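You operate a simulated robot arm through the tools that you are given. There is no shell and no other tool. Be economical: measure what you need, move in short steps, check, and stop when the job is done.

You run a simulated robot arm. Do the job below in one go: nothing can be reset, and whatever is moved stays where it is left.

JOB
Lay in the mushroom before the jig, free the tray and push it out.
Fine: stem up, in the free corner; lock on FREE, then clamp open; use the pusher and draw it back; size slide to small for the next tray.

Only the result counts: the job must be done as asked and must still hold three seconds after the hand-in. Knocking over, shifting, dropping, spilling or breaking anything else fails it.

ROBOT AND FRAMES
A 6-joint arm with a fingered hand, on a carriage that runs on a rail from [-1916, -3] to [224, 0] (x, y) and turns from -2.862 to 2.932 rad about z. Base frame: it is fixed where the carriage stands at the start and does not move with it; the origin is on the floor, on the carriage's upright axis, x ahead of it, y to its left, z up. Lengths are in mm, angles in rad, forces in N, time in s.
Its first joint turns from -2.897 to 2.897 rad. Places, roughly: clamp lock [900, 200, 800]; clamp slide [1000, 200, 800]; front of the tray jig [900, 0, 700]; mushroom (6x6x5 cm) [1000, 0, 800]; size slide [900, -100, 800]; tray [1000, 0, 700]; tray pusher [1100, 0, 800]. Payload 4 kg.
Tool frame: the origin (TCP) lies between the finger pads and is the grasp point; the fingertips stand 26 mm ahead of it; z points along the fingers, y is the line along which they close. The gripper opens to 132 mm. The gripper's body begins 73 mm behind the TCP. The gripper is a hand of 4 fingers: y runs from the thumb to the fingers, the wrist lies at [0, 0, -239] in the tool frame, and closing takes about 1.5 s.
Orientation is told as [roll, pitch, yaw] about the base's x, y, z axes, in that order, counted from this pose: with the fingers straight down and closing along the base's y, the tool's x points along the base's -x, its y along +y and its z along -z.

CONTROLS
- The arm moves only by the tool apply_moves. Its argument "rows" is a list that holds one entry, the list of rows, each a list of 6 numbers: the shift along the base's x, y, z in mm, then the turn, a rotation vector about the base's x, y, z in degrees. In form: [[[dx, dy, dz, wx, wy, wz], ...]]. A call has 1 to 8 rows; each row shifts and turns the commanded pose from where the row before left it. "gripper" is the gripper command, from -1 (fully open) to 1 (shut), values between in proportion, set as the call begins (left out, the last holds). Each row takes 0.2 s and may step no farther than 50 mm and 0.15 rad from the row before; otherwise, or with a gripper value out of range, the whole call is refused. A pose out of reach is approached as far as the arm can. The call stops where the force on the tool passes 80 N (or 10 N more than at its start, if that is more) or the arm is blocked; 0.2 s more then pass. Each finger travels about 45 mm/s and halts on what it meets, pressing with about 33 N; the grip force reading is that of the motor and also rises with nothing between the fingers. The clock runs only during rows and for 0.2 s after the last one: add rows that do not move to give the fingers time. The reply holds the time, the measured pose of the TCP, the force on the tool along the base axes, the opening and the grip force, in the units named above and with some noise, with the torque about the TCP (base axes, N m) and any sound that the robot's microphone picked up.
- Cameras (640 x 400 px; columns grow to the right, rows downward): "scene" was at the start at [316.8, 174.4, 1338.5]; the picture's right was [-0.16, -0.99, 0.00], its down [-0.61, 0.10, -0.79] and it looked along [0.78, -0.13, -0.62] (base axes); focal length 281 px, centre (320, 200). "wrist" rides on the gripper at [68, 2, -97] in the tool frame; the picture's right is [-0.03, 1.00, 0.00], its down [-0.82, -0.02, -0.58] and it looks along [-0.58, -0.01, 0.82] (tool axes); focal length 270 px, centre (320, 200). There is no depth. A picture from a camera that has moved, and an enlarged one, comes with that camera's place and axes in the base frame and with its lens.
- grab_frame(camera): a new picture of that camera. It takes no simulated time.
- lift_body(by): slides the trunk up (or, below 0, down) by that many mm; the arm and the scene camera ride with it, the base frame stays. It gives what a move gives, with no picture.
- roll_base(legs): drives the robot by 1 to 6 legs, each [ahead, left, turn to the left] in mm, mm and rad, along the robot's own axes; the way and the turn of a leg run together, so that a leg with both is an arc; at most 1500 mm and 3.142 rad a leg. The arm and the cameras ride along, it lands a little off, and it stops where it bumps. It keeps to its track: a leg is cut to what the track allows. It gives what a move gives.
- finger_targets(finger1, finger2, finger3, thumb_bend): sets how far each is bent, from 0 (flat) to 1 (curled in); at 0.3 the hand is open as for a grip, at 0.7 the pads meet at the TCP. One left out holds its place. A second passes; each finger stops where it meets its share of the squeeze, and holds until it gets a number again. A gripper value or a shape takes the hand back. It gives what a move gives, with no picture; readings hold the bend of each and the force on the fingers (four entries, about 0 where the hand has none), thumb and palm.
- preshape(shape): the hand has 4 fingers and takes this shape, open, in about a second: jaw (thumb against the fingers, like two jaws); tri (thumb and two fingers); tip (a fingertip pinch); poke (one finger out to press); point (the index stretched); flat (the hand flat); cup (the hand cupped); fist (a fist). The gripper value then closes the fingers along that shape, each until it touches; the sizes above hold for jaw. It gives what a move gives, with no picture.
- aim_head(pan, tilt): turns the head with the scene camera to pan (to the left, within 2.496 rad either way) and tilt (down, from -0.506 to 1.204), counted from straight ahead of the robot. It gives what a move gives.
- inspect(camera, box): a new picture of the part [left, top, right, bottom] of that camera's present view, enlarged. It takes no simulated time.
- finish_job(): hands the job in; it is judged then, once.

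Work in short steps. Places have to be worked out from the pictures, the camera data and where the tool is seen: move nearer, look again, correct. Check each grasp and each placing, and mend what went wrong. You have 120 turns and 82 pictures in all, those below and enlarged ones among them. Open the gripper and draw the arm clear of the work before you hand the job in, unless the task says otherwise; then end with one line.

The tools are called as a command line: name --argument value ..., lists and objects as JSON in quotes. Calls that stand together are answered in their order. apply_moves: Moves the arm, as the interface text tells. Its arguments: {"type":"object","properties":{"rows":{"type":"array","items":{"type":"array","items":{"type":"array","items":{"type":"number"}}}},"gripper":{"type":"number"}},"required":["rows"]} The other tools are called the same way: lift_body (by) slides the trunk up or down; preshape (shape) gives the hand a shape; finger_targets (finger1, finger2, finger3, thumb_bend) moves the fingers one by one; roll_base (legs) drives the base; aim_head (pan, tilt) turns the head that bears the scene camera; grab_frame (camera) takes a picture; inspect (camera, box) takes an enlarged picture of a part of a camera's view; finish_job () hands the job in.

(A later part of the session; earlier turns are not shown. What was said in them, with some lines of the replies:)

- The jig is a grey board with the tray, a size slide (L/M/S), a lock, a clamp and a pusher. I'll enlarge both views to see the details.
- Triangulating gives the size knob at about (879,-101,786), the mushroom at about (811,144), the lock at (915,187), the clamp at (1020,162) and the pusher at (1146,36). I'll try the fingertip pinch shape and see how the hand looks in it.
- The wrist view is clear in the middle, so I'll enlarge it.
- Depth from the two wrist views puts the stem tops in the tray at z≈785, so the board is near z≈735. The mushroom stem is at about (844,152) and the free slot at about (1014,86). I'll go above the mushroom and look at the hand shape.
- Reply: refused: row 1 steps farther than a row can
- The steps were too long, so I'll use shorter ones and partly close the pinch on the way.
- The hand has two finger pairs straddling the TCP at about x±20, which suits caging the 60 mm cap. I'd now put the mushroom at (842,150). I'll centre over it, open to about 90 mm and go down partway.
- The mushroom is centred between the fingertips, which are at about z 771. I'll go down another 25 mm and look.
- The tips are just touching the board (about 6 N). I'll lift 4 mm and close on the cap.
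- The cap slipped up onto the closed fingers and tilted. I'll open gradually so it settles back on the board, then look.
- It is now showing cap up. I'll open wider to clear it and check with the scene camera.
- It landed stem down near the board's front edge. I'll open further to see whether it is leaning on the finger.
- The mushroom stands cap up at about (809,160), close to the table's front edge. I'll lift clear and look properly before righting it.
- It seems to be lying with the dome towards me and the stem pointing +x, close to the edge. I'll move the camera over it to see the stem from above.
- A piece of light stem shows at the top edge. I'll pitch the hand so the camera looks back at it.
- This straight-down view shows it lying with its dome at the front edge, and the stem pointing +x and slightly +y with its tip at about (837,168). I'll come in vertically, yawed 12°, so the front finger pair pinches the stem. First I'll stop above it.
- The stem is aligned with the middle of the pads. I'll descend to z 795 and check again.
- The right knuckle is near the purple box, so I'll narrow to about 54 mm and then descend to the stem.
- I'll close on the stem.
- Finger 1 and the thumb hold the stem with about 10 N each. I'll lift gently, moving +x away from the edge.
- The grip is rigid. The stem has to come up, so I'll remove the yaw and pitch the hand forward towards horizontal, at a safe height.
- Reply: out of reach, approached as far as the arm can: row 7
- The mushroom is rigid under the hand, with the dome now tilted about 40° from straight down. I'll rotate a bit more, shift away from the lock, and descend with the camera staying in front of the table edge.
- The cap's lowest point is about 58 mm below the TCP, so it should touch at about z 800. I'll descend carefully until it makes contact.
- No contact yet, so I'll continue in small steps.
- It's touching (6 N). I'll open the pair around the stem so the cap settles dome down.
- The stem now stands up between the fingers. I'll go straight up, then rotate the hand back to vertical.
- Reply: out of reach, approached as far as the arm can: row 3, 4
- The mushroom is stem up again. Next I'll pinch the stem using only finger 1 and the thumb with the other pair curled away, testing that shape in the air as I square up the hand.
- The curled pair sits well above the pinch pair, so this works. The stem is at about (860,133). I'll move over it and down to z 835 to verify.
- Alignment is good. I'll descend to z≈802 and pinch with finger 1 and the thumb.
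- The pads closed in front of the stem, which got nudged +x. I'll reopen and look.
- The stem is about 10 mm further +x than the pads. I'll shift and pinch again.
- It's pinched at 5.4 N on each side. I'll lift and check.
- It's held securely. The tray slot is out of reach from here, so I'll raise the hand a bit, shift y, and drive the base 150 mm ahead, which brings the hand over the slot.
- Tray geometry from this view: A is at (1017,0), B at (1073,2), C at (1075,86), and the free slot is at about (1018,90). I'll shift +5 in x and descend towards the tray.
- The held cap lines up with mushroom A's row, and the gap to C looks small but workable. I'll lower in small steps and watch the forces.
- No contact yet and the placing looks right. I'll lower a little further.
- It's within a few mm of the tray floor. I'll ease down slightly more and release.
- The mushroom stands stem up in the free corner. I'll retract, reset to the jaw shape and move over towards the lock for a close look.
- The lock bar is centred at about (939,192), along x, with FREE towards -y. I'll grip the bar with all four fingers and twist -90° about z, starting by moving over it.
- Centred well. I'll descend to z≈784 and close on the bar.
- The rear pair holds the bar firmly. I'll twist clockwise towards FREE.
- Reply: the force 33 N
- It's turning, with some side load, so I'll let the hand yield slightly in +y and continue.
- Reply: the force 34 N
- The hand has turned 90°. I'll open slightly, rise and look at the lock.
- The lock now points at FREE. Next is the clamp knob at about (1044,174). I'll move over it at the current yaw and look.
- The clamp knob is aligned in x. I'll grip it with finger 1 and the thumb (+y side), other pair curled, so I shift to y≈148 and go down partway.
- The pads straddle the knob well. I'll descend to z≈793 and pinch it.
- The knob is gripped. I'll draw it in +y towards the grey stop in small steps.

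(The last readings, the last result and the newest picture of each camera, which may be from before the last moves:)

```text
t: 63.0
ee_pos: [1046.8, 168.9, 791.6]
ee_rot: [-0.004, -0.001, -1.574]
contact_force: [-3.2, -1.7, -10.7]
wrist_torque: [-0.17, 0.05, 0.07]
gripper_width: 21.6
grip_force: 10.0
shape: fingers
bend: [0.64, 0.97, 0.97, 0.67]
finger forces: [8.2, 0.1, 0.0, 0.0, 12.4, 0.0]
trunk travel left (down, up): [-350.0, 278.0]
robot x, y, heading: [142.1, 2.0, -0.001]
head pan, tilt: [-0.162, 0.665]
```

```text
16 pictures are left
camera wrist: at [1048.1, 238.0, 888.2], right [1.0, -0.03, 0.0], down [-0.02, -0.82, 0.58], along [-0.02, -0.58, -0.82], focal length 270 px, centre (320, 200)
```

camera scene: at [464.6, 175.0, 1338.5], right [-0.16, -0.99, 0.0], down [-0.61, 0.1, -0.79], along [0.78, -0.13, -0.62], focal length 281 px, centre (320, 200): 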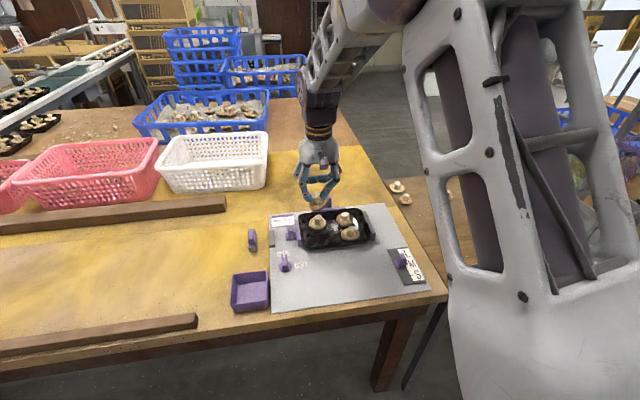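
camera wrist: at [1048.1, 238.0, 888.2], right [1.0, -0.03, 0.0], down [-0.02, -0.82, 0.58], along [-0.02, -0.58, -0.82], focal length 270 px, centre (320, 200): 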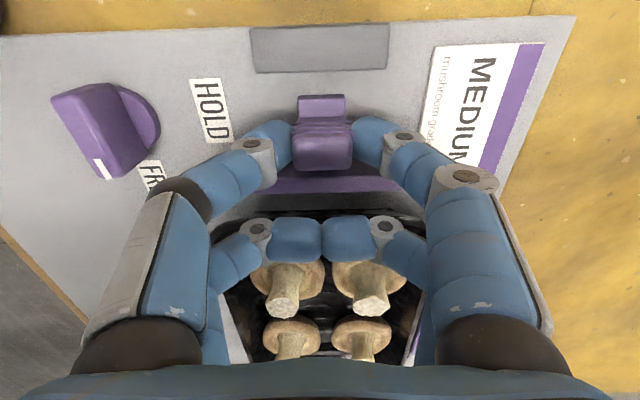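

The clamp moves freely and there's still a gap to the stop. I'll continue until it resists.

apply_moves --rows '[[[0, 4, 0, 0, 0, 0], [0, 4, 0, 0, 0, 0], [0, 4, 0, 0, 0, 0], [0, 0, 0, 0, 0, 0]]]'

apply_moves --rows '[[[0, 4, 0, 0, 0, 0], [0, 4, 0, 0, 0, 0], [0, 0, 0, 0, 0, 0]]]'

grab_frame --camera "wrist"

```text
t: 64.0
ee_pos: [1046.3, 177.8, 793.7]
ee_rot: [-0.004, -0.001, -1.576]
contact_force: [-2.7, -13.8, -4.8]
wrist_torque: [-0.37, 0.03, -0.02]
gripper_width: 21.3
grip_force: 10.4
shape: fingers
bend: [0.64, 0.97, 0.97, 0.67]
finger forces: [9.3, 0.0, 0.0, 0.1, 11.1, 0.0]
trunk travel left (down, up): [-350.0, 278.0]
robot x, y, heading: [150.3, 3.2, -0.004]
head pan, tilt: [-0.162, 0.665]
```

```text
t: 64.8
ee_pos: [1046.7, 190.0, 793.5]
ee_rot: [-0.001, -0.001, -1.575]
contact_force: [0.1, -0.2, -0.3]
wrist_torque: [-0.01, 0.03, 0.02]
gripper_width: 0.2
grip_force: 0.1
shape: fingers
bend: [0.71, 0.97, 0.97, 0.73]
finger forces: [0.0, 0.0, 0.0, 0.0, 0.0, 0.1]
trunk travel left (down, up): [-350.0, 278.0]
robot x, y, heading: [151.1, 1.0, 0.0]
head pan, tilt: [-0.162, 0.665]
```

```text
15 pictures are left
camera wrist: at [1047.8, 258.6, 889.4], right [1.0, -0.03, 0.0], down [-0.02, -0.82, 0.58], along [-0.02, -0.58, -0.82], focal length 270 px, centre (320, 200)
```

wrist: 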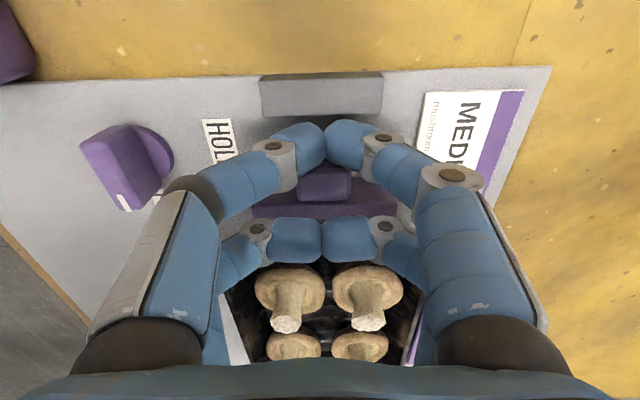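

The fingers slipped off when the clamp reached resistance after about 28 mm. I'll open, rise and check its position.

finger_targets --finger1 0.55 --thumb_bend 0.55

apply_moves --rows '[[[0, 0, 30, 0, 0, 0], [0, 0, 40, 0, 0, 0], [0, 20, 30, 0, 0, 0], [0, 0, 0, 0, 0, 0]]]'

grab_frame --camera "scene"

inspect --camera "wrist" --box '[200, 40, 440, 190]'

```text
t: 65.8
ee_pos: [1046.8, 189.2, 793.5]
ee_rot: [-0.004, 0.0, -1.573]
contact_force: [-0.1, -1.3, -0.4]
wrist_torque: [0.01, -0.01, 0.01]
gripper_width: 48.4
grip_force: 0.2
shape: fingers
bend: [0.55, 0.97, 0.97, 0.55]
finger forces: [0.0, 0.1, 0.0, 0.0, 0.0, 0.0]
trunk travel left (down, up): [-350.0, 278.0]
robot x, y, heading: [146.8, -1.7, 0.004]
head pan, tilt: [-0.162, 0.665]
```

```text
t: 66.8
ee_pos: [1046.5, 210.7, 894.0]
ee_rot: [-0.005, 0.0, -1.574]
contact_force: [-0.2, 0.1, 0.7]
wrist_torque: [0.03, -0.01, 0.01]
gripper_width: 48.4
grip_force: 0.0
shape: fingers
bend: [0.55, 0.97, 0.97, 0.55]
finger forces: [0.0, 0.0, 0.0, 0.0, 0.0, 0.0]
trunk travel left (down, up): [-350.0, 278.0]
robot x, y, heading: [147.6, 1.8, 0.004]
head pan, tilt: [-0.162, 0.665]
```

```text
14 pictures are left
camera scene: at [464.7, 175.0, 1338.5], right [-0.16, -0.99, 0.0], down [-0.61, 0.1, -0.79], along [0.78, -0.13, -0.62], focal length 281 px, centre (320, 200)
```

scene: 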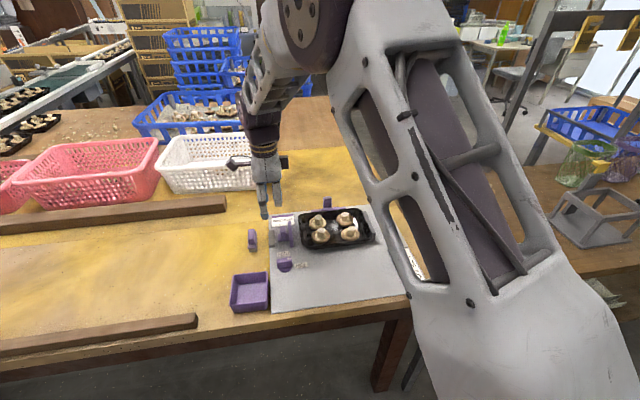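

```text
2.67 times, centred on (320, 115) of wrist
camera zoom: at [1046.9, 279.0, 989.7], right [1.0, -0.03, 0.0], down [-0.02, -0.82, 0.58], along [-0.02, -0.58, -0.82], focal length 721 px, centre (320, 427)
```

zoom: 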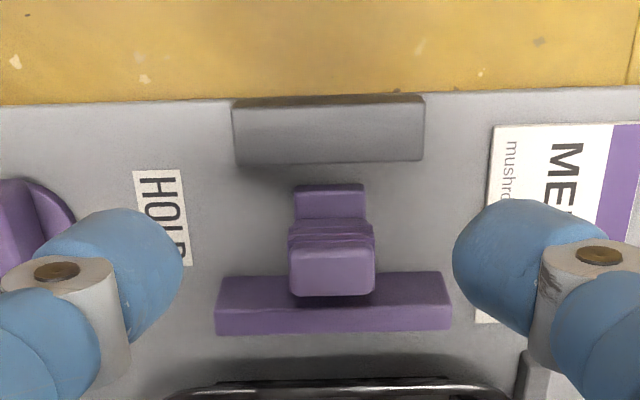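

The clamp is well off the tray, but a small gap to the stop remains. I'll make sure it's at the end of travel by pushing the knob's -y face with the closed pinch pair.

finger_targets --finger1 0.7 --thumb_bend 0.7

apply_moves --rows '[[[0, -35, -15, 0, 0, 0], [0, -27, -20, 0, 0, 0], [0, 0, -30, 0, 0, 0], [0, 0, -30, 0, 0, 0], [0, 0, 0, 0, 0, 0]]]'

grab_frame --camera "wrist"

```text
t: 67.8
ee_pos: [1044.8, 209.4, 893.7]
ee_rot: [-0.005, 0.0, -1.574]
contact_force: [0.0, -0.2, -1.1]
wrist_torque: [0.03, -0.03, -0.02]
gripper_width: 1.4
grip_force: 0.1
shape: fingers
bend: [0.7, 0.97, 0.97, 0.7]
finger forces: [0.0, 0.0, 0.0, 0.0, 0.0, 0.1]
trunk travel left (down, up): [-350.0, 278.0]
robot x, y, heading: [147.3, -1.1, 0.001]
head pan, tilt: [-0.162, 0.665]
```

```text
t: 69.0
ee_pos: [1046.1, 146.9, 801.2]
ee_rot: [0.0, 0.001, -1.573]
contact_force: [-1.5, -1.0, 15.9]
wrist_torque: [0.32, 0.1, 0.01]
gripper_width: 0.0
grip_force: 8.5
shape: fingers
bend: [0.71, 0.97, 0.97, 0.71]
finger forces: [5.5, 0.0, 0.0, 0.1, 11.7, 0.0]
trunk travel left (down, up): [-350.0, 278.0]
robot x, y, heading: [147.3, -0.6, 0.004]
head pan, tilt: [-0.162, 0.665]
```

```text
12 pictures are left
camera wrist: at [1046.8, 215.6, 896.2], right [1.0, -0.03, 0.0], down [-0.02, -0.82, 0.58], along [-0.02, -0.58, -0.82], focal length 270 px, centre (320, 200)
```

wrist: 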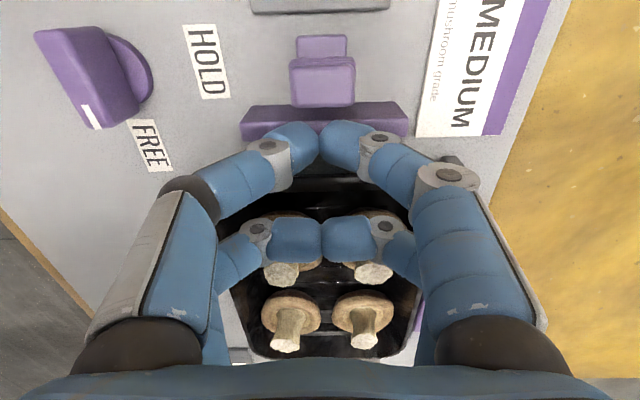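

The tips are resting on something (16 N), probably the plate edge. I'll lift 4 mm and push +y against the knob.

apply_moves --rows '[[[0, 0, 4, 0, 0, 0], [0, 8, 0, 0, 0, 0], [0, 6, 0, 0, 0, 0], [0, 4, 0, 0, 0, 0], [0, 0, 0, 0, 0, 0]]]'

```text
t: 70.2
ee_pos: [1045.9, 161.0, 802.3]
ee_rot: [-0.005, -0.003, -1.576]
contact_force: [-1.0, -26.7, 0.8]
wrist_torque: [-0.5, 0.01, -0.07]
gripper_width: 0.7
grip_force: 13.5
shape: fingers
bend: [0.7, 0.97, 0.97, 0.7]
finger forces: [20.6, 0.0, 0.0, 0.0, 6.3, 0.0]
trunk travel left (down, up): [-350.0, 278.0]
robot x, y, heading: [149.1, -2.8, -0.0]
head pan, tilt: [-0.162, 0.665]
```

It resists at 27 N. One more nudge will confirm whether it's a hard stop.

apply_moves --rows '[[[0, 4, 0, 0, 0, 0], [0, 0, 0, 0, 0, 0]]]'

```text
t: 70.8
ee_pos: [1046.9, 162.1, 802.6]
ee_rot: [-0.006, -0.004, -1.578]
contact_force: [-1.9, -57.7, 1.2]
wrist_torque: [-1.18, 0.06, -0.25]
gripper_width: 0.6
grip_force: 29.1
shape: fingers
bend: [0.7, 0.97, 0.97, 0.7]
finger forces: [50.1, 0.0, 0.0, 0.0, 7.5, 0.0]
trunk travel left (down, up): [-350.0, 278.0]
robot x, y, heading: [150.1, 3.8, -0.001]
head pan, tilt: [-0.162, 0.665]
```

That's a hard stop, so the clamp is fully open. I'll back off, rise, drive the base 60 mm further ahead and move towards the pusher knob at about (1143,47).

apply_moves --rows '[[[0, -12, 0, 0, 0, 0], [0, 0, 30, 0, 0, 0], [0, 0, 40, 0, 0, 0], [0, -45, 10, 0, 0, 0], [0, -45, 0, 0, 0, 0], [0, -35, 0, 0, 0, 0]]]'

roll_base --legs '[[60, 0, 0]]'

finger_targets --finger1 0.5 --thumb_bend 0.5

apply_moves --rows '[[[25, 0, 0, 0, 0, 0], [15, 0, 0, 0, 0, 0], [0, 0, 0, 0, 0, 0]]]'

grab_frame --camera "wrist"

```text
t: 72.2
ee_pos: [1046.8, 33.5, 879.8]
ee_rot: [-0.003, 0.001, -1.575]
contact_force: [-0.2, 1.5, 1.1]
wrist_torque: [-0.03, 0.02, -0.02]
gripper_width: 1.4
grip_force: 0.1
shape: fingers
bend: [0.7, 0.97, 0.97, 0.7]
finger forces: [0.1, 0.0, 0.1, 0.0, 0.1, 0.1]
trunk travel left (down, up): [-350.0, 278.0]
robot x, y, heading: [146.6, -0.5, -0.001]
head pan, tilt: [-0.162, 0.665]
```

```text
t: 73.1
ee_pos: [1105.5, 34.2, 880.0]
ee_rot: [-0.005, 0.0, -1.574]
contact_force: [-0.1, 0.1, -0.1]
wrist_torque: [0.04, 0.03, -0.01]
gripper_width: 1.1
grip_force: 0.0
shape: fingers
bend: [0.7, 0.97, 0.97, 0.7]
finger forces: [0.0, 0.0, 0.0, 0.0, 0.1, 0.1]
trunk travel left (down, up): [-350.0, 278.0]
robot x, y, heading: [210.4, 1.1, 0.007]
head pan, tilt: [-0.162, 0.665]
```

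```text
t: 74.1
ee_pos: [1108.2, 33.3, 881.9]
ee_rot: [-0.003, -0.001, -1.574]
contact_force: [0.0, 0.0, 0.7]
wrist_torque: [-0.01, 0.03, 0.0]
gripper_width: 65.3
grip_force: 0.1
shape: fingers
bend: [0.5, 0.97, 0.97, 0.5]
finger forces: [0.1, 0.1, 0.0, 0.0, 0.1, 0.0]
trunk travel left (down, up): [-350.0, 278.0]
robot x, y, heading: [207.5, 2.5, 0.0]
head pan, tilt: [-0.162, 0.665]
```

```text
t: 74.9
ee_pos: [1148.5, 33.9, 882.2]
ee_rot: [-0.003, 0.0, -1.575]
contact_force: [-1.1, 1.0, 0.1]
wrist_torque: [-0.01, 0.01, -0.02]
gripper_width: 65.6
grip_force: 0.1
shape: fingers
bend: [0.5, 0.97, 0.97, 0.5]
finger forces: [0.1, 0.1, 0.0, 0.1, 0.1, 0.1]
trunk travel left (down, up): [-350.0, 278.0]
robot x, y, heading: [207.1, -0.7, 0.001]
head pan, tilt: [-0.162, 0.665]
```

```text
11 pictures are left
camera wrist: at [1149.0, 103.4, 977.4], right [1.0, -0.03, 0.0], down [-0.02, -0.82, 0.58], along [-0.02, -0.58, -0.82], focal length 270 px, centre (320, 200)
```

wrist: 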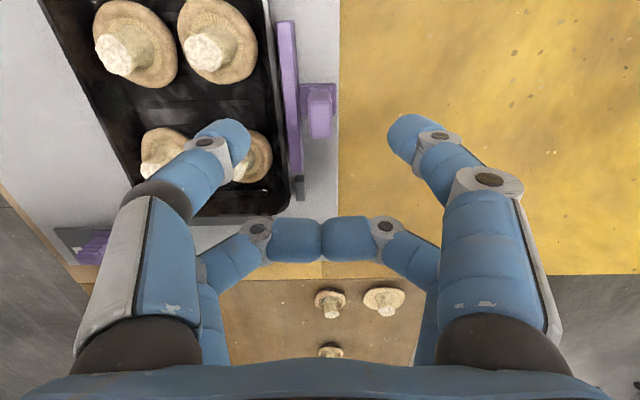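

The knob is aligned in x. I'll shift y to 24 so finger 1 and the thumb straddle it, descend to z≈805 (above the plate) and pinch.

apply_moves --rows '[[[0, -10, -25, 0, 0, 0], [0, 0, -25, 0, 0, 0], [0, 0, -20, 0, 0, 0], [0, 0, -6, 0, 0, 0], [0, 0, 0, 0, 0, 0]]]'

finger_targets --finger1 0.75 --thumb_bend 0.75

grab_frame --camera "wrist"

```text
t: 76.1
ee_pos: [1145.9, 25.2, 806.6]
ee_rot: [-0.004, 0.001, -1.574]
contact_force: [0.9, 0.6, 0.1]
wrist_torque: [0.03, 0.0, 0.01]
gripper_width: 65.4
grip_force: 0.1
shape: fingers
bend: [0.5, 0.97, 0.97, 0.5]
finger forces: [0.0, 0.0, 0.0, 0.0, 0.1, 0.1]
trunk travel left (down, up): [-350.0, 278.0]
robot x, y, heading: [205.2, -1.6, 0.007]
head pan, tilt: [-0.162, 0.665]
```

```text
t: 77.1
ee_pos: [1145.0, 24.0, 805.4]
ee_rot: [-0.004, 0.0, -1.574]
contact_force: [-1.3, -0.2, -7.4]
wrist_torque: [-0.11, 0.06, -0.02]
gripper_width: 11.9
grip_force: 7.9
shape: fingers
bend: [0.69, 0.97, 0.97, 0.68]
finger forces: [7.5, 0.0, 0.0, 0.0, 8.7, 0.0]
trunk travel left (down, up): [-350.0, 278.0]
robot x, y, heading: [208.1, 4.5, -0.002]
head pan, tilt: [-0.162, 0.665]
```

```text
10 pictures are left
camera wrist: at [1147.0, 93.6, 901.1], right [1.0, -0.03, 0.0], down [-0.02, -0.82, 0.58], along [-0.02, -0.58, -0.82], focal length 270 px, centre (320, 200)
```

wrist: 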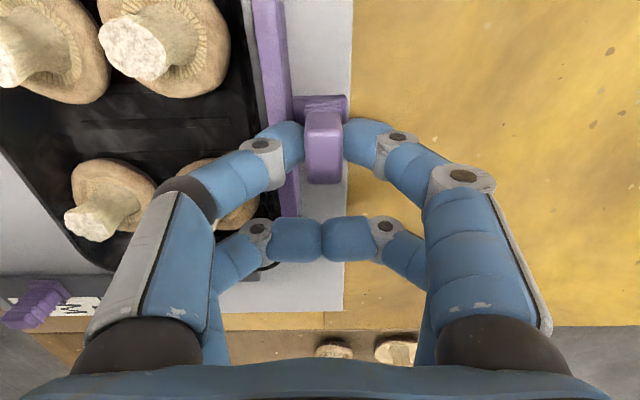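

The knob is enclosed along x. I'll push towards -x in gentle steps.

apply_moves --rows '[[[-6, 0, 0, 0, 0, 0], [-8, 0, 0, 0, 0, 0], [-8, 0, 0, 0, 0, 0], [-8, 0, 0, 0, 0, 0], [-8, 0, 0, 0, 0, 0], [0, 0, 0, 0, 0, 0]]]'

inspect --camera "scene" --box '[220, 160, 460, 310]'

```text
t: 78.5
ee_pos: [1109.4, 23.8, 804.4]
ee_rot: [-0.004, -0.001, -1.572]
contact_force: [0.6, 3.7, -2.7]
wrist_torque: [-0.02, -0.04, 0.01]
gripper_width: 12.0
grip_force: 8.2
shape: fingers
bend: [0.7, 0.97, 0.97, 0.68]
finger forces: [8.6, 0.0, 0.0, 0.1, 8.1, 0.1]
trunk travel left (down, up): [-350.0, 278.0]
robot x, y, heading: [208.3, 0.7, 0.006]
head pan, tilt: [-0.162, 0.665]
```

```text
2.67 times, centred on (340, 235) of scene
camera zoom: at [524.7, 175.5, 1338.5], right [-0.16, -0.99, 0.0], down [-0.61, 0.1, -0.79], along [0.78, -0.13, -0.62], focal length 748 px, centre (267, 107)
```

zoom: 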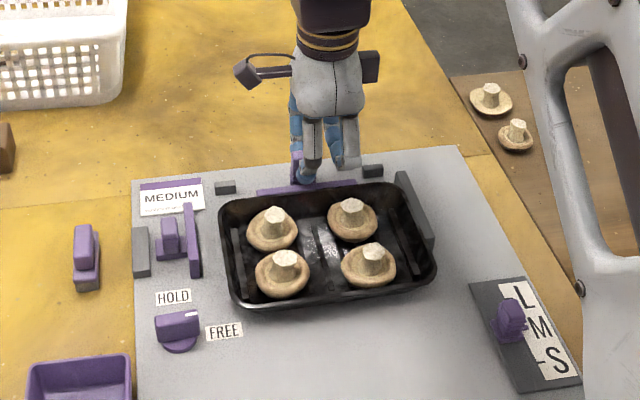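

The tray slides with all four mushrooms upright. I'll keep pushing.

apply_moves --rows '[[[-8, 0, 0, 0, 0, 0], [-8, 0, 0, 0, 0, 0], [-8, 0, 0, 0, 0, 0], [-8, 0, 0, 0, 0, 0], [-8, 0, 0, 0, 0, 0], [-8, 0, 0, 0, 0, 0], [-8, 0, 0, 0, 0, 0], [0, 0, 0, 0, 0, 0]]]'

apply_moves --rows '[[[-8, 0, 0, 0, 0, 0], [-8, 0, 0, 0, 0, 0], [-8, 0, 0, 0, 0, 0], [-8, 0, 0, 0, 0, 0], [0, 0, 0, 0, 0, 0]]]'

inspect --camera "scene" --box '[220, 160, 460, 310]'

```text
t: 80.3
ee_pos: [1053.8, 23.7, 805.3]
ee_rot: [0.0, -0.001, -1.574]
contact_force: [9.5, 3.1, -1.6]
wrist_torque: [0.0, -0.18, -0.16]
gripper_width: 12.7
grip_force: 8.3
shape: fingers
bend: [0.68, 0.97, 0.97, 0.72]
finger forces: [13.1, 0.0, 0.0, 0.0, 3.3, 0.1]
trunk travel left (down, up): [-350.0, 278.0]
robot x, y, heading: [209.1, -2.5, 0.002]
head pan, tilt: [-0.162, 0.665]
```

```text
t: 81.5
ee_pos: [1022.7, 22.3, 807.2]
ee_rot: [0.003, 0.001, -1.573]
contact_force: [25.9, 1.0, 14.1]
wrist_torque: [0.32, -1.24, -0.41]
gripper_width: 36.5
grip_force: 13.5
shape: fingers
bend: [0.55, 0.97, 0.97, 0.75]
finger forces: [26.4, 0.0, 0.0, 0.0, 0.0, 0.0]
trunk travel left (down, up): [-350.0, 278.0]
robot x, y, heading: [212.3, -1.6, 0.003]
head pan, tilt: [-0.162, 0.665]
```

```text
2.67 times, centred on (340, 235) of scene
camera zoom: at [524.9, 175.4, 1338.5], right [-0.16, -0.99, 0.0], down [-0.61, 0.1, -0.79], along [0.78, -0.13, -0.62], focal length 748 px, centre (267, 107)
```

zoom: 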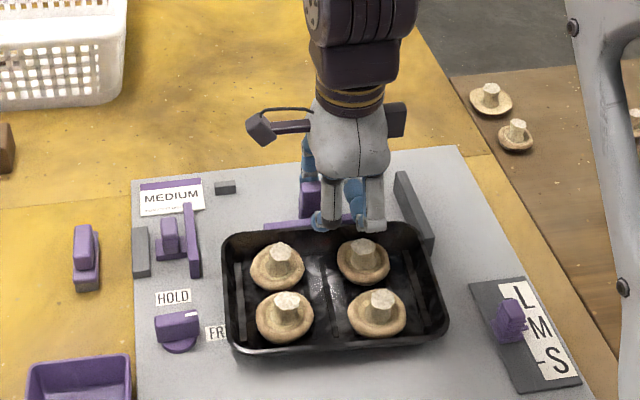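

The force rose and finger 1 was bent open, so the pusher is either at the end of its stroke or the finger yielded. I'll back off to relieve it and then check the position.

apply_moves --rows '[[[8, 0, 0, 0, 0, 0], [8, 0, 0, 0, 0, 0], [8, 0, 0, 0, 0, 0], [0, 0, 0, 0, 0, 0]]]'

inspect --camera "wrist" --box '[160, 40, 480, 240]'

```text
t: 82.5
ee_pos: [1044.8, 23.8, 804.6]
ee_rot: [-0.003, 0.0, -1.574]
contact_force: [16.0, 1.3, 7.2]
wrist_torque: [0.18, -0.57, -0.25]
gripper_width: 16.3
grip_force: 7.7
shape: fingers
bend: [0.68, 0.97, 0.97, 0.75]
finger forces: [16.1, 0.0, 0.0, 0.0, 0.0, 0.0]
trunk travel left (down, up): [-350.0, 278.0]
robot x, y, heading: [207.7, 2.4, 0.001]
head pan, tilt: [-0.162, 0.665]
```

```text
2.00 times, centred on (320, 140) of wrist
camera zoom: at [1045.9, 92.7, 900.7], right [1.0, -0.03, 0.0], down [-0.02, -0.82, 0.58], along [-0.02, -0.58, -0.82], focal length 541 px, centre (320, 320)
```

zoom: 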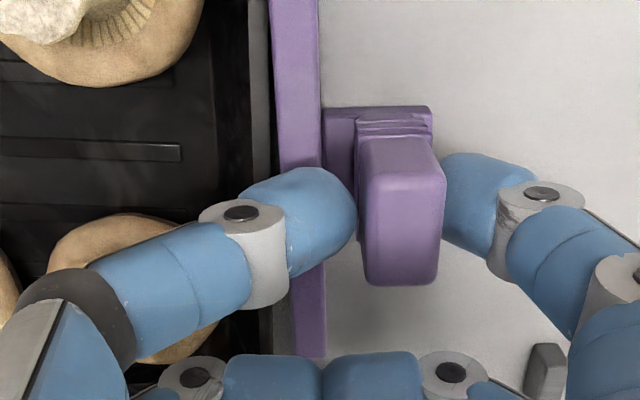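

The pusher has moved about 80 mm. I'll push from behind with the closed pair to test firmly whether this is the end of its stroke.

finger_targets --finger1 0.5 --thumb_bend 0.5

apply_moves --rows '[[[0, 0, 25, 0, 0, 0], [10, 0, 20, 0, 0, 0], [40, 0, 0, 0, 0, 0], [15, 0, 0, 0, 0, 0]]]'

finger_targets --finger1 0.7 --thumb_bend 0.7

apply_moves --rows '[[[0, 0, -25, 0, 0, 0], [0, 0, -25, 0, 0, 0], [-6, 0, 0, 0, 0, 0], [-6, 0, 0, 0, 0, 0], [0, 0, 0, 0, 0, 0]]]'

```text
t: 83.5
ee_pos: [1044.0, 23.3, 805.1]
ee_rot: [-0.003, 0.001, -1.574]
contact_force: [0.7, -0.2, 0.9]
wrist_torque: [0.0, 0.04, 0.01]
gripper_width: 65.0
grip_force: 0.1
shape: fingers
bend: [0.5, 0.97, 0.97, 0.5]
finger forces: [0.0, 0.0, 0.0, 0.0, 0.1, 0.0]
trunk travel left (down, up): [-350.0, 278.0]
robot x, y, heading: [208.8, 2.1, 0.001]
head pan, tilt: [-0.162, 0.665]
```

```text
t: 84.5
ee_pos: [1110.1, 23.6, 850.7]
ee_rot: [-0.004, 0.0, -1.574]
contact_force: [-0.7, 0.7, 0.1]
wrist_torque: [0.0, 0.01, -0.02]
gripper_width: 65.4
grip_force: 0.1
shape: fingers
bend: [0.5, 0.97, 0.97, 0.5]
finger forces: [0.0, 0.0, 0.1, 0.1, 0.0, 0.0]
trunk travel left (down, up): [-350.0, 278.0]
robot x, y, heading: [204.4, 1.1, 0.005]
head pan, tilt: [-0.162, 0.665]
```

```text
t: 85.5
ee_pos: [1110.0, 23.6, 851.1]
ee_rot: [-0.003, 0.001, -1.574]
contact_force: [0.7, 0.7, 0.3]
wrist_torque: [0.01, 0.01, 0.0]
gripper_width: 1.5
grip_force: 0.0
shape: fingers
bend: [0.7, 0.97, 0.97, 0.7]
finger forces: [0.0, 0.0, 0.0, 0.0, 0.0, 0.0]
trunk travel left (down, up): [-350.0, 278.0]
robot x, y, heading: [208.6, 0.9, -0.002]
head pan, tilt: [-0.162, 0.665]
```

```text
t: 86.7
ee_pos: [1099.3, 24.3, 800.3]
ee_rot: [-0.003, 0.001, -1.574]
contact_force: [5.9, 0.9, 4.6]
wrist_torque: [0.05, 0.13, -0.13]
gripper_width: 0.1
grip_force: 4.0
shape: fingers
bend: [0.69, 0.97, 0.97, 0.71]
finger forces: [0.0, 0.0, 0.0, 0.0, 7.2, 0.1]
trunk travel left (down, up): [-350.0, 278.0]
robot x, y, heading: [208.5, 0.5, 0.002]
head pan, tilt: [-0.162, 0.665]
```

I've made contact with the knob from behind. I'll push on in small steps.

apply_moves --rows '[[[-5, 0, 0, 0, 0, 0], [-5, 0, 0, 0, 0, 0], [-5, 0, 0, 0, 0, 0], [0, 0, 0, 0, 0, 0]]]'

```text
t: 87.7
ee_pos: [1085.3, 26.3, 800.9]
ee_rot: [0.004, 0.0, -1.574]
contact_force: [25.0, -2.0, 16.4]
wrist_torque: [0.33, 0.27, -0.45]
gripper_width: 0.1
grip_force: 15.1
shape: fingers
bend: [0.66, 0.97, 0.97, 0.77]
finger forces: [0.0, 0.1, 0.1, 0.0, 29.3, 0.0]
trunk travel left (down, up): [-350.0, 278.0]
robot x, y, heading: [204.0, 3.4, -0.002]
head pan, tilt: [-0.162, 0.665]
```

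The thumb is just flexing, since this finger direction is compliant. I'll turn the hand back to yaw 0 so the fingers push sideways and stiffly, as worked on the clamp.

apply_moves --rows '[[[15, 0, 0, 0, 0, 0], [0, 0, 30, 0, 0, 0], [0, 0, 30, 0, 0, 8], [0, 5, 0, 0, 0, 8], [0, 5, 0, 0, 0, 8], [0, 5, 0, 0, 0, 8], [0, 3, 0, 0, 0, 8], [0, 2, 0, 0, 0, 8]]]'

apply_moves --rows '[[[0, 0, 0, 0, 0, 8], [0, 0, 0, 0, 0, 8], [5, 0, 0, 0, 0, 8], [5, 0, 0, 0, 0, 8], [0, 0, 0, 0, 0, 8], [0, 0, 0, 0, 0, 2.2], [0, 0, 0, 0, 0, 0]]]'

finger_targets --finger1 0.7 --thumb_bend 0.7

grab_frame --camera "wrist"

```text
t: 89.5
ee_pos: [1096.5, 46.1, 860.8]
ee_rot: [-0.002, 0.0, -0.735]
contact_force: [0.5, 0.0, -1.2]
wrist_torque: [-0.03, 0.0, 0.0]
gripper_width: 1.0
grip_force: 0.0
shape: fingers
bend: [0.7, 0.97, 0.97, 0.7]
finger forces: [0.0, 0.1, 0.0, 0.1, 0.0, 0.1]
trunk travel left (down, up): [-350.0, 278.0]
robot x, y, heading: [210.1, -1.1, 0.002]
head pan, tilt: [-0.162, 0.665]
```

```text
t: 91.1
ee_pos: [1107.4, 43.9, 859.9]
ee_rot: [-0.004, 0.0, 0.0]
contact_force: [-0.3, 0.3, -0.9]
wrist_torque: [0.01, 0.02, 0.0]
gripper_width: 1.2
grip_force: 0.1
shape: fingers
bend: [0.7, 0.97, 0.97, 0.7]
finger forces: [0.0, 0.1, 0.1, 0.0, 0.0, 0.0]
trunk travel left (down, up): [-350.0, 278.0]
robot x, y, heading: [210.6, 1.9, 0.006]
head pan, tilt: [-0.162, 0.665]
```

```text
t: 92.1
ee_pos: [1106.3, 43.8, 860.3]
ee_rot: [-0.003, 0.0, 0.0]
contact_force: [0.5, 0.6, -0.7]
wrist_torque: [0.0, -0.01, 0.0]
gripper_width: 1.0
grip_force: 0.1
shape: fingers
bend: [0.7, 0.97, 0.97, 0.7]
finger forces: [0.0, 0.0, 0.0, 0.1, 0.0, 0.1]
trunk travel left (down, up): [-350.0, 278.0]
robot x, y, heading: [204.9, -3.9, -0.001]
head pan, tilt: [-0.162, 0.665]
```

```text
6 pictures are left
camera wrist: at [1038.0, 46.7, 955.6], right [0.02, 1.0, 0.0], down [0.82, -0.02, 0.58], along [0.58, -0.02, -0.82], focal length 270 px, centre (320, 200)
```

wrist: 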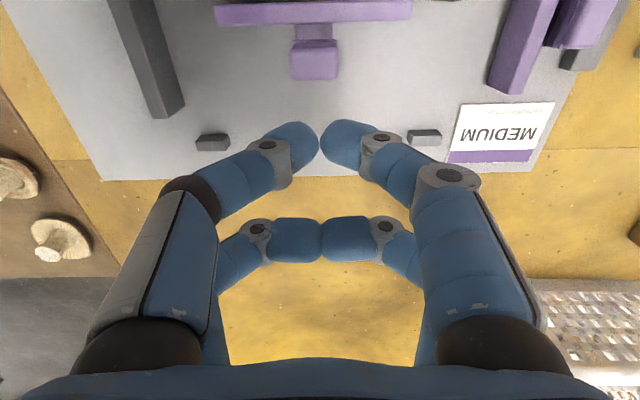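

The knob is at x≈1062, y≈43. I'll descend behind it and push with the stiff side of the fingers.

apply_moves --rows '[[[4, 0, -30, 0, 0, 0], [0, 0, -28, 0, 0, 0], [-6, 0, 0, 0, 0, 0], [-5, 0, 0, 0, 0, 0], [-5, 0, 0, 0, 0, 0], [0, 0, 0, 0, 0, 0]]]'

apply_moves --rows '[[[-4, 0, 0, 0, 0, 0], [-4, 0, 0, 0, 0, 0], [0, 0, 0, 0, 0, 0]]]'

```text
t: 93.5
ee_pos: [1096.0, 44.8, 802.0]
ee_rot: [-0.004, -0.003, 0.0]
contact_force: [5.9, 0.8, 0.1]
wrist_torque: [0.01, -0.07, 0.04]
gripper_width: 1.0
grip_force: 2.2
shape: fingers
bend: [0.7, 0.97, 0.97, 0.7]
finger forces: [2.3, 0.0, 0.0, 0.0, 3.2, 0.0]
trunk travel left (down, up): [-350.0, 278.0]
robot x, y, heading: [210.5, 1.5, 0.003]
head pan, tilt: [-0.162, 0.665]
```

```text
t: 94.3
ee_pos: [1092.5, 44.8, 803.2]
ee_rot: [-0.002, -0.012, -0.001]
contact_force: [46.7, -1.1, -1.0]
wrist_torque: [-0.01, -0.73, -0.11]
gripper_width: 1.7
grip_force: 23.1
shape: fingers
bend: [0.7, 0.97, 0.97, 0.7]
finger forces: [33.3, 0.1, 0.0, 0.0, 12.5, 0.0]
trunk travel left (down, up): [-350.0, 278.0]
robot x, y, heading: [208.0, 0.6, 0.007]
head pan, tilt: [-0.162, 0.665]
```

That's a hard stop at about 47 N, so the pusher is at full stroke. To draw it back, I'll go over to the knob's tray side (tips above the plate) and push +x.

apply_moves --rows '[[[8, 0, 0, 0, 0, 0], [0, 0, 40, 0, 0, 0], [-25, 0, 0, 0, 0, 0], [-20, 0, 0, 0, 0, 0], [0, 0, -30, 0, 0, 0], [0, 0, -6, 0, 0, 0], [0, 0, 0, 0, 0, 0]]]'

grab_frame --camera "wrist"

```text
t: 95.9
ee_pos: [1050.7, 45.4, 806.2]
ee_rot: [-0.002, -0.001, -0.001]
contact_force: [-0.1, -0.2, 0.0]
wrist_torque: [0.0, 0.04, 0.02]
gripper_width: 1.5
grip_force: 0.0
shape: fingers
bend: [0.7, 0.97, 0.97, 0.7]
finger forces: [0.0, 0.0, 0.0, 0.0, 0.1, 0.1]
trunk travel left (down, up): [-350.0, 278.0]
robot x, y, heading: [206.6, 1.9, -0.0]
head pan, tilt: [-0.162, 0.665]
```

```text
5 pictures are left
camera wrist: at [980.6, 48.2, 902.1], right [0.02, 1.0, 0.0], down [0.82, -0.02, 0.58], along [0.58, -0.02, -0.82], focal length 270 px, centre (320, 200)
```

wrist: 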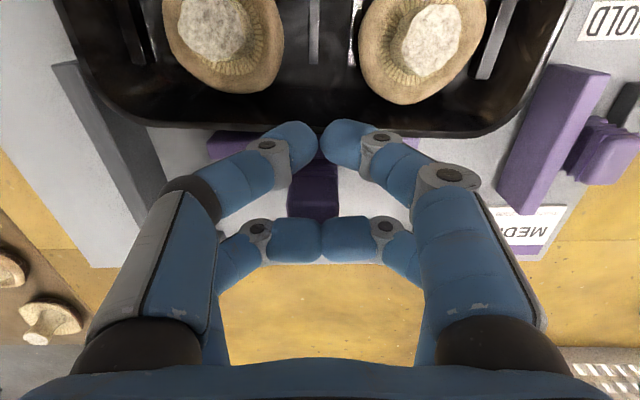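

The fingers are between the knob and the tray rim, with the mushrooms clear. I'll push the knob +x in steps.

apply_moves --rows '[[[8, 0, 0, 0, 0, 0], [8, 0, 0, 0, 0, 0], [8, 0, 0, 0, 0, 0], [8, 0, 0, 0, 0, 0], [8, 0, 0, 0, 0, 0], [8, 0, 0, 0, 0, 0], [0, 0, 0, 0, 0, 0]]]'

apply_moves --rows '[[[8, 0, 0, 0, 0, 0], [8, 0, 0, 0, 0, 0], [8, 0, 0, 0, 0, 0], [8, 0, 0, 0, 0, 0], [6, 0, 0, 0, 0, 0], [0, 0, 0, 0, 0, 0]]]'

```text
t: 97.5
ee_pos: [1098.7, 44.3, 807.5]
ee_rot: [-0.003, 0.002, -0.001]
contact_force: [-0.9, 0.1, -0.6]
wrist_torque: [-0.02, -0.02, 0.02]
gripper_width: 1.5
grip_force: 0.5
shape: fingers
bend: [0.7, 0.97, 0.97, 0.7]
finger forces: [0.3, 0.1, 0.1, 0.0, 0.5, 0.0]
trunk travel left (down, up): [-350.0, 278.0]
robot x, y, heading: [208.2, -1.4, -0.004]
head pan, tilt: [-0.162, 0.665]
```

```text
t: 98.9
ee_pos: [1136.9, 43.7, 805.2]
ee_rot: [-0.006, 0.002, 0.0]
contact_force: [-1.1, -0.6, 0.2]
wrist_torque: [0.0, 0.04, -0.02]
gripper_width: 1.2
grip_force: 0.1
shape: fingers
bend: [0.7, 0.97, 0.97, 0.7]
finger forces: [0.3, 0.1, 0.0, 0.0, 0.3, 0.1]
trunk travel left (down, up): [-350.0, 278.0]
robot x, y, heading: [208.4, -6.8, 0.001]
head pan, tilt: [-0.162, 0.665]
```

There's light contact, so it's moving. I'll continue to the end stop.

apply_moves --rows '[[[5, 0, 0, 0, 0, 0], [5, 0, 0, 0, 0, 0], [4, 0, 0, 0, 0, 0], [0, 0, 0, 0, 0, 0]]]'

apply_moves --rows '[[[4, 0, 0, 0, 0, 0], [4, 0, 0, 0, 0, 0], [0, 0, 0, 0, 0, 0]]]'

```text
t: 99.9
ee_pos: [1150.7, 43.7, 805.3]
ee_rot: [-0.004, -0.001, 0.0]
contact_force: [-1.7, 0.6, 0.4]
wrist_torque: [0.01, 0.01, 0.0]
gripper_width: 0.9
grip_force: 1.3
shape: fingers
bend: [0.7, 0.97, 0.97, 0.7]
finger forces: [0.4, 0.1, 0.0, 0.1, 0.7, 0.0]
trunk travel left (down, up): [-350.0, 278.0]
robot x, y, heading: [204.4, -2.1, 0.003]
head pan, tilt: [-0.162, 0.665]
```

```text
t: 100.7
ee_pos: [1154.8, 43.7, 804.3]
ee_rot: [-0.004, 0.009, 0.002]
contact_force: [-42.6, 0.1, 3.8]
wrist_torque: [-0.02, 0.67, 0.19]
gripper_width: 0.4
grip_force: 22.1
shape: fingers
bend: [0.7, 0.97, 0.97, 0.7]
finger forces: [31.2, 0.1, 0.0, 0.0, 11.5, 0.1]
trunk travel left (down, up): [-350.0, 278.0]
robot x, y, heading: [209.2, 2.1, 0.006]
head pan, tilt: [-0.162, 0.665]
```

The pusher is home against its stop. I'll back off, rise and travel to the size slide for a look.

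apply_moves --rows '[[[-8, 0, 0, 0, 0, 0], [0, 0, 40, 0, 0, 0], [0, 0, 40, 0, 0, 0], [-35, -35, 0, 0, 0, 0], [-35, -35, 0, 0, 0, 0], [-35, -35, 0, 0, 0, 0], [-35, -30, 0, 0, 0, 0], [-40, -14, 0, 0, 0, 0]]]'

apply_moves --rows '[[[-30, 0, -10, 0, 0, 0], [0, 0, -10, 0, 0, 0], [0, 0, 0, 0, 0, 0]]]'

grab_frame --camera "wrist"

```text
t: 102.5
ee_pos: [970.7, -104.6, 885.4]
ee_rot: [-0.004, 0.001, 0.0]
contact_force: [0.5, 0.8, -0.8]
wrist_torque: [-0.03, 0.04, 0.0]
gripper_width: 1.6
grip_force: 0.2
shape: fingers
bend: [0.7, 0.97, 0.97, 0.7]
finger forces: [0.0, 0.0, 0.0, 0.1, 0.1, 0.0]
trunk travel left (down, up): [-350.0, 278.0]
robot x, y, heading: [208.1, -1.1, 0.003]
head pan, tilt: [-0.162, 0.665]
```

```text
t: 103.3
ee_pos: [941.5, -105.0, 866.6]
ee_rot: [-0.003, 0.0, 0.002]
contact_force: [0.0, 0.7, 0.2]
wrist_torque: [0.0, 0.01, 0.02]
gripper_width: 1.5
grip_force: 0.0
shape: fingers
bend: [0.7, 0.97, 0.97, 0.7]
finger forces: [0.0, 0.0, 0.0, 0.0, 0.0, 0.1]
trunk travel left (down, up): [-350.0, 278.0]
robot x, y, heading: [212.1, 2.9, 0.004]
head pan, tilt: [-0.162, 0.665]
```

```text
4 pictures are left
camera wrist: at [871.3, -102.2, 962.3], right [0.02, 1.0, 0.0], down [0.82, -0.02, 0.58], along [0.58, -0.02, -0.82], focal length 270 px, centre (320, 200)
```

wrist: 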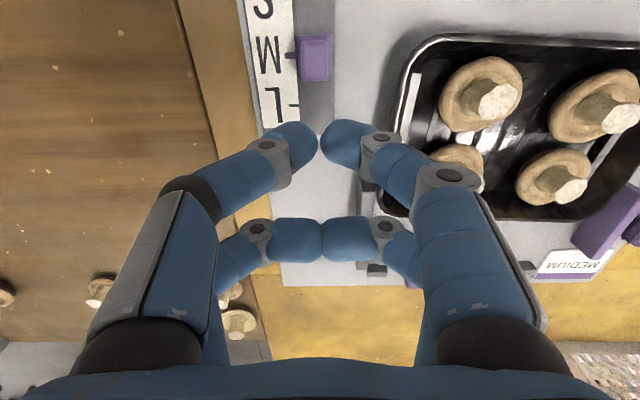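

The size knob is at about (895,-105) on M, and the tick spacing is about 31 mm, so S is near x≈865. I'll descend behind it and push -x gently.

apply_moves --rows '[[[9, 0, -25, 0, 0, 0], [0, 0, -25, 0, 0, 0], [0, 0, -20, 0, 0, 0], [-8, 0, 0, 0, 0, 0], [-5, 0, 0, 0, 0, 0], [0, 0, 0, 0, 0, 0]]]'

apply_moves --rows '[[[-4, 0, 0, 0, 0, 0], [-4, 0, 0, 0, 0, 0], [-4, 0, 0, 0, 0, 0], [-4, 0, 0, 0, 0, 0], [0, 0, 0, 0, 0, 0]]]'

```text
t: 104.7
ee_pos: [936.6, -104.8, 794.9]
ee_rot: [-0.002, 0.001, -0.002]
contact_force: [0.4, 0.4, 0.5]
wrist_torque: [-0.03, -0.03, 0.01]
gripper_width: 1.4
grip_force: 0.1
shape: fingers
bend: [0.7, 0.97, 0.97, 0.7]
finger forces: [0.1, 0.0, 0.0, 0.0, 0.2, 0.0]
trunk travel left (down, up): [-350.0, 278.0]
robot x, y, heading: [209.7, -1.2, 0.003]
head pan, tilt: [-0.162, 0.665]
```

```text
t: 105.9
ee_pos: [920.4, -104.8, 795.5]
ee_rot: [-0.004, 0.0, 0.0]
contact_force: [0.6, 0.4, 0.0]
wrist_torque: [0.01, 0.01, -0.02]
gripper_width: 1.4
grip_force: 0.3
shape: fingers
bend: [0.7, 0.97, 0.97, 0.7]
finger forces: [0.2, 0.0, 0.1, 0.0, 0.8, 0.0]
trunk travel left (down, up): [-350.0, 278.0]
robot x, y, heading: [207.4, -0.5, -0.007]
head pan, tilt: [-0.162, 0.665]
```

There's light contact, so the slide is moving. I'll continue towards S.

apply_moves --rows '[[[-4, 0, 0, 0, 0, 0], [-4, 0, 0, 0, 0, 0], [-4, 0, 0, 0, 0, 0], [-3, 0, 0, 0, 0, 0], [-3, 0, 0, 0, 0, 0], [0, 0, 0, 0, 0, 0]]]'

inspect --camera "scene" --box '[370, 250, 450, 310]'

```text
t: 107.3
ee_pos: [903.1, -105.1, 795.0]
ee_rot: [-0.003, 0.0, -0.001]
contact_force: [0.0, 0.1, -0.1]
wrist_torque: [0.03, -0.02, 0.01]
gripper_width: 1.4
grip_force: 0.4
shape: fingers
bend: [0.7, 0.97, 0.97, 0.7]
finger forces: [0.0, 0.1, 0.0, 0.0, 0.1, 0.0]
trunk travel left (down, up): [-350.0, 278.0]
robot x, y, heading: [205.0, -1.6, -0.002]
head pan, tilt: [-0.162, 0.665]
```

```text
6.67 times, centred on (410, 280) of scene
camera zoom: at [524.6, 175.4, 1338.5], right [-0.16, -0.99, 0.0], down [-0.61, 0.1, -0.79], along [0.78, -0.13, -0.62], focal length 1871 px, centre (-280, -333)
```

zoom: 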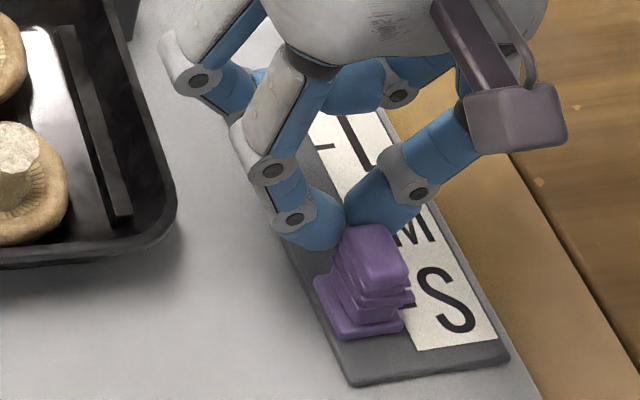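

The pointer is at the S tick and the contact force vanished, as if it had snapped into a detent. I'll nudge slightly to feel it.

apply_moves --rows '[[[-2, 0, 0, 0, 0, 0], [0, 0, 0, 0, 0, 0]]]'

```text
t: 107.9
ee_pos: [900.4, -104.7, 796.7]
ee_rot: [-0.005, 0.0, 0.0]
contact_force: [0.4, -0.2, 0.5]
wrist_torque: [0.0, -0.02, 0.0]
gripper_width: 1.4
grip_force: 0.1
shape: fingers
bend: [0.7, 0.97, 0.97, 0.7]
finger forces: [0.0, 0.0, 0.0, 0.0, 0.5, 0.1]
trunk travel left (down, up): [-350.0, 278.0]
robot x, y, heading: [208.3, 2.7, 0.002]
head pan, tilt: [-0.162, 0.665]
```

I'm at the computed S position. I'll back off, rise and verify.

apply_moves --rows '[[[10, 0, 0, 0, 0, 0], [5, 0, 30, 0, 0, 0], [5, 0, 40, 0, 0, 0], [0, 0, 40, 0, 0, 0], [-40, 0, 0, 0, 0, 0], [-20, 0, 20, 0, 0, 0]]]'

inspect --camera "wrist" --box '[220, 0, 400, 130]'

```text
t: 109.3
ee_pos: [862.4, -105.3, 928.9]
ee_rot: [-0.004, 0.0, 0.001]
contact_force: [1.1, -1.2, -0.1]
wrist_torque: [0.03, 0.01, -0.01]
gripper_width: 1.7
grip_force: 0.1
shape: fingers
bend: [0.7, 0.97, 0.97, 0.7]
finger forces: [0.0, 0.0, 0.0, 0.0, 0.1, 0.0]
trunk travel left (down, up): [-350.0, 278.0]
robot x, y, heading: [212.2, -0.4, -0.004]
head pan, tilt: [-0.162, 0.665]
```

```text
3.08 times, centred on (310, 65) of wrist
camera zoom: at [792.4, -103.6, 1023.8], right [0.02, 1.0, 0.0], down [0.82, -0.02, 0.58], along [0.58, -0.02, -0.82], focal length 832 px, centre (351, 615)
```

zoom: 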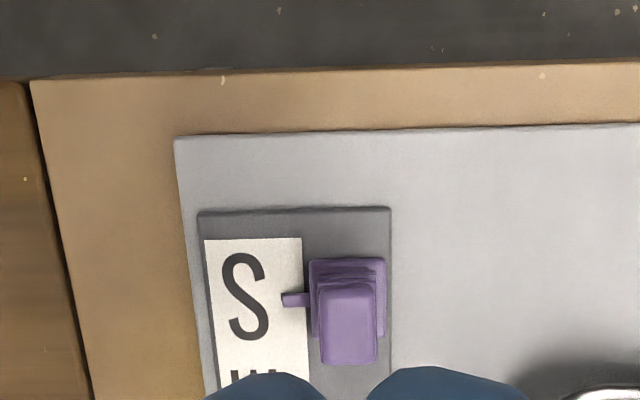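

The pointer is right on S. I'll rise, open the hand, draw the arm clear and take a final look.

apply_moves --rows '[[[0, 0, 40, 0, 0, 0], [0, 0, 40, 0, 0, 0]]]'

preshape --shape "jaw"

roll_base --legs '[[-200, 0, 0]]'

inspect --camera "scene" --box '[220, 140, 440, 290]'

```text
t: 109.9
ee_pos: [860.0, -104.2, 1005.8]
ee_rot: [-0.005, 0.0, 0.0]
contact_force: [-0.1, 0.1, 0.4]
wrist_torque: [0.01, 0.04, -0.01]
gripper_width: 1.5
grip_force: 0.0
shape: fingers
bend: [0.7, 0.97, 0.97, 0.7]
finger forces: [0.0, 0.0, 0.0, 0.0, 0.1, 0.0]
trunk travel left (down, up): [-350.0, 278.0]
robot x, y, heading: [210.2, 2.2, -0.001]
head pan, tilt: [-0.162, 0.665]
```

```text
t: 110.8
ee_pos: [860.1, -104.5, 1005.2]
ee_rot: [-0.003, 0.0, 0.0]
contact_force: [-0.2, -0.5, -0.1]
wrist_torque: [0.02, 0.02, -0.04]
gripper_width: 112.6
grip_force: 0.1
shape: jaw
bend: [0.54, 0.54, 0.54, 0.38]
finger forces: [0.1, 0.1, 0.1, 0.1, 0.0, 0.0]
trunk travel left (down, up): [-350.0, 278.0]
robot x, y, heading: [206.9, 2.5, 0.003]
head pan, tilt: [-0.162, 0.665]
```

```text
t: 112.4
ee_pos: [663.2, -101.2, 1005.2]
ee_rot: [-0.004, -0.002, 0.004]
contact_force: [-0.1, -0.6, -1.2]
wrist_torque: [0.02, 0.02, -0.02]
gripper_width: 132.4
grip_force: 0.1
shape: jaw
bend: [0.3, 0.3, 0.3, 0.3]
finger forces: [0.1, 0.0, 0.0, 0.1, 0.0, 0.0]
trunk travel left (down, up): [-350.0, 278.0]
robot x, y, heading: [10.8, 3.5, 0.005]
head pan, tilt: [-0.162, 0.665]
```

```text
2.67 times, centred on (330, 215) of scene
camera zoom: at [328.2, 175.8, 1338.5], right [-0.16, -0.99, 0.0], down [-0.61, 0.1, -0.79], along [0.78, -0.12, -0.62], focal length 748 px, centre (293, 160)
```

zoom: 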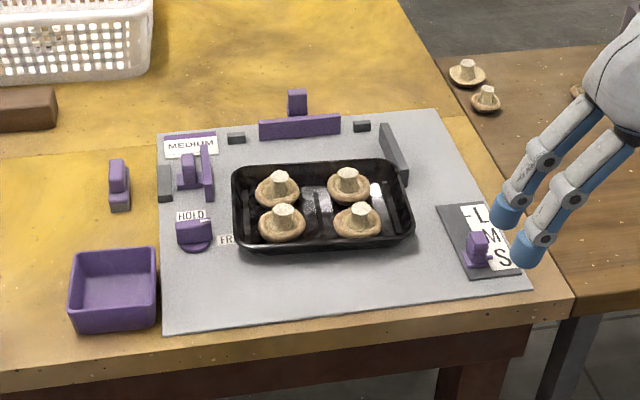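

The picture shows four mushrooms stem up, the tray pushed out, the pusher home, the clamp open, the lock on FREE and the size slide on S. The hand is open and clear, so I'm handing in.

finish_job

```text
The job is handed in.
```

The job is handed in: the mushroom is stem up in the free corner, the lock is on FREE with the clamp open, the tray is pushed out as far as the pusher goes (about 85 mm), the pusher is drawn back, and the size slide is on S. My first grasp of the mushroom failed and tipped it over on the board, so I set it upright before placing it.
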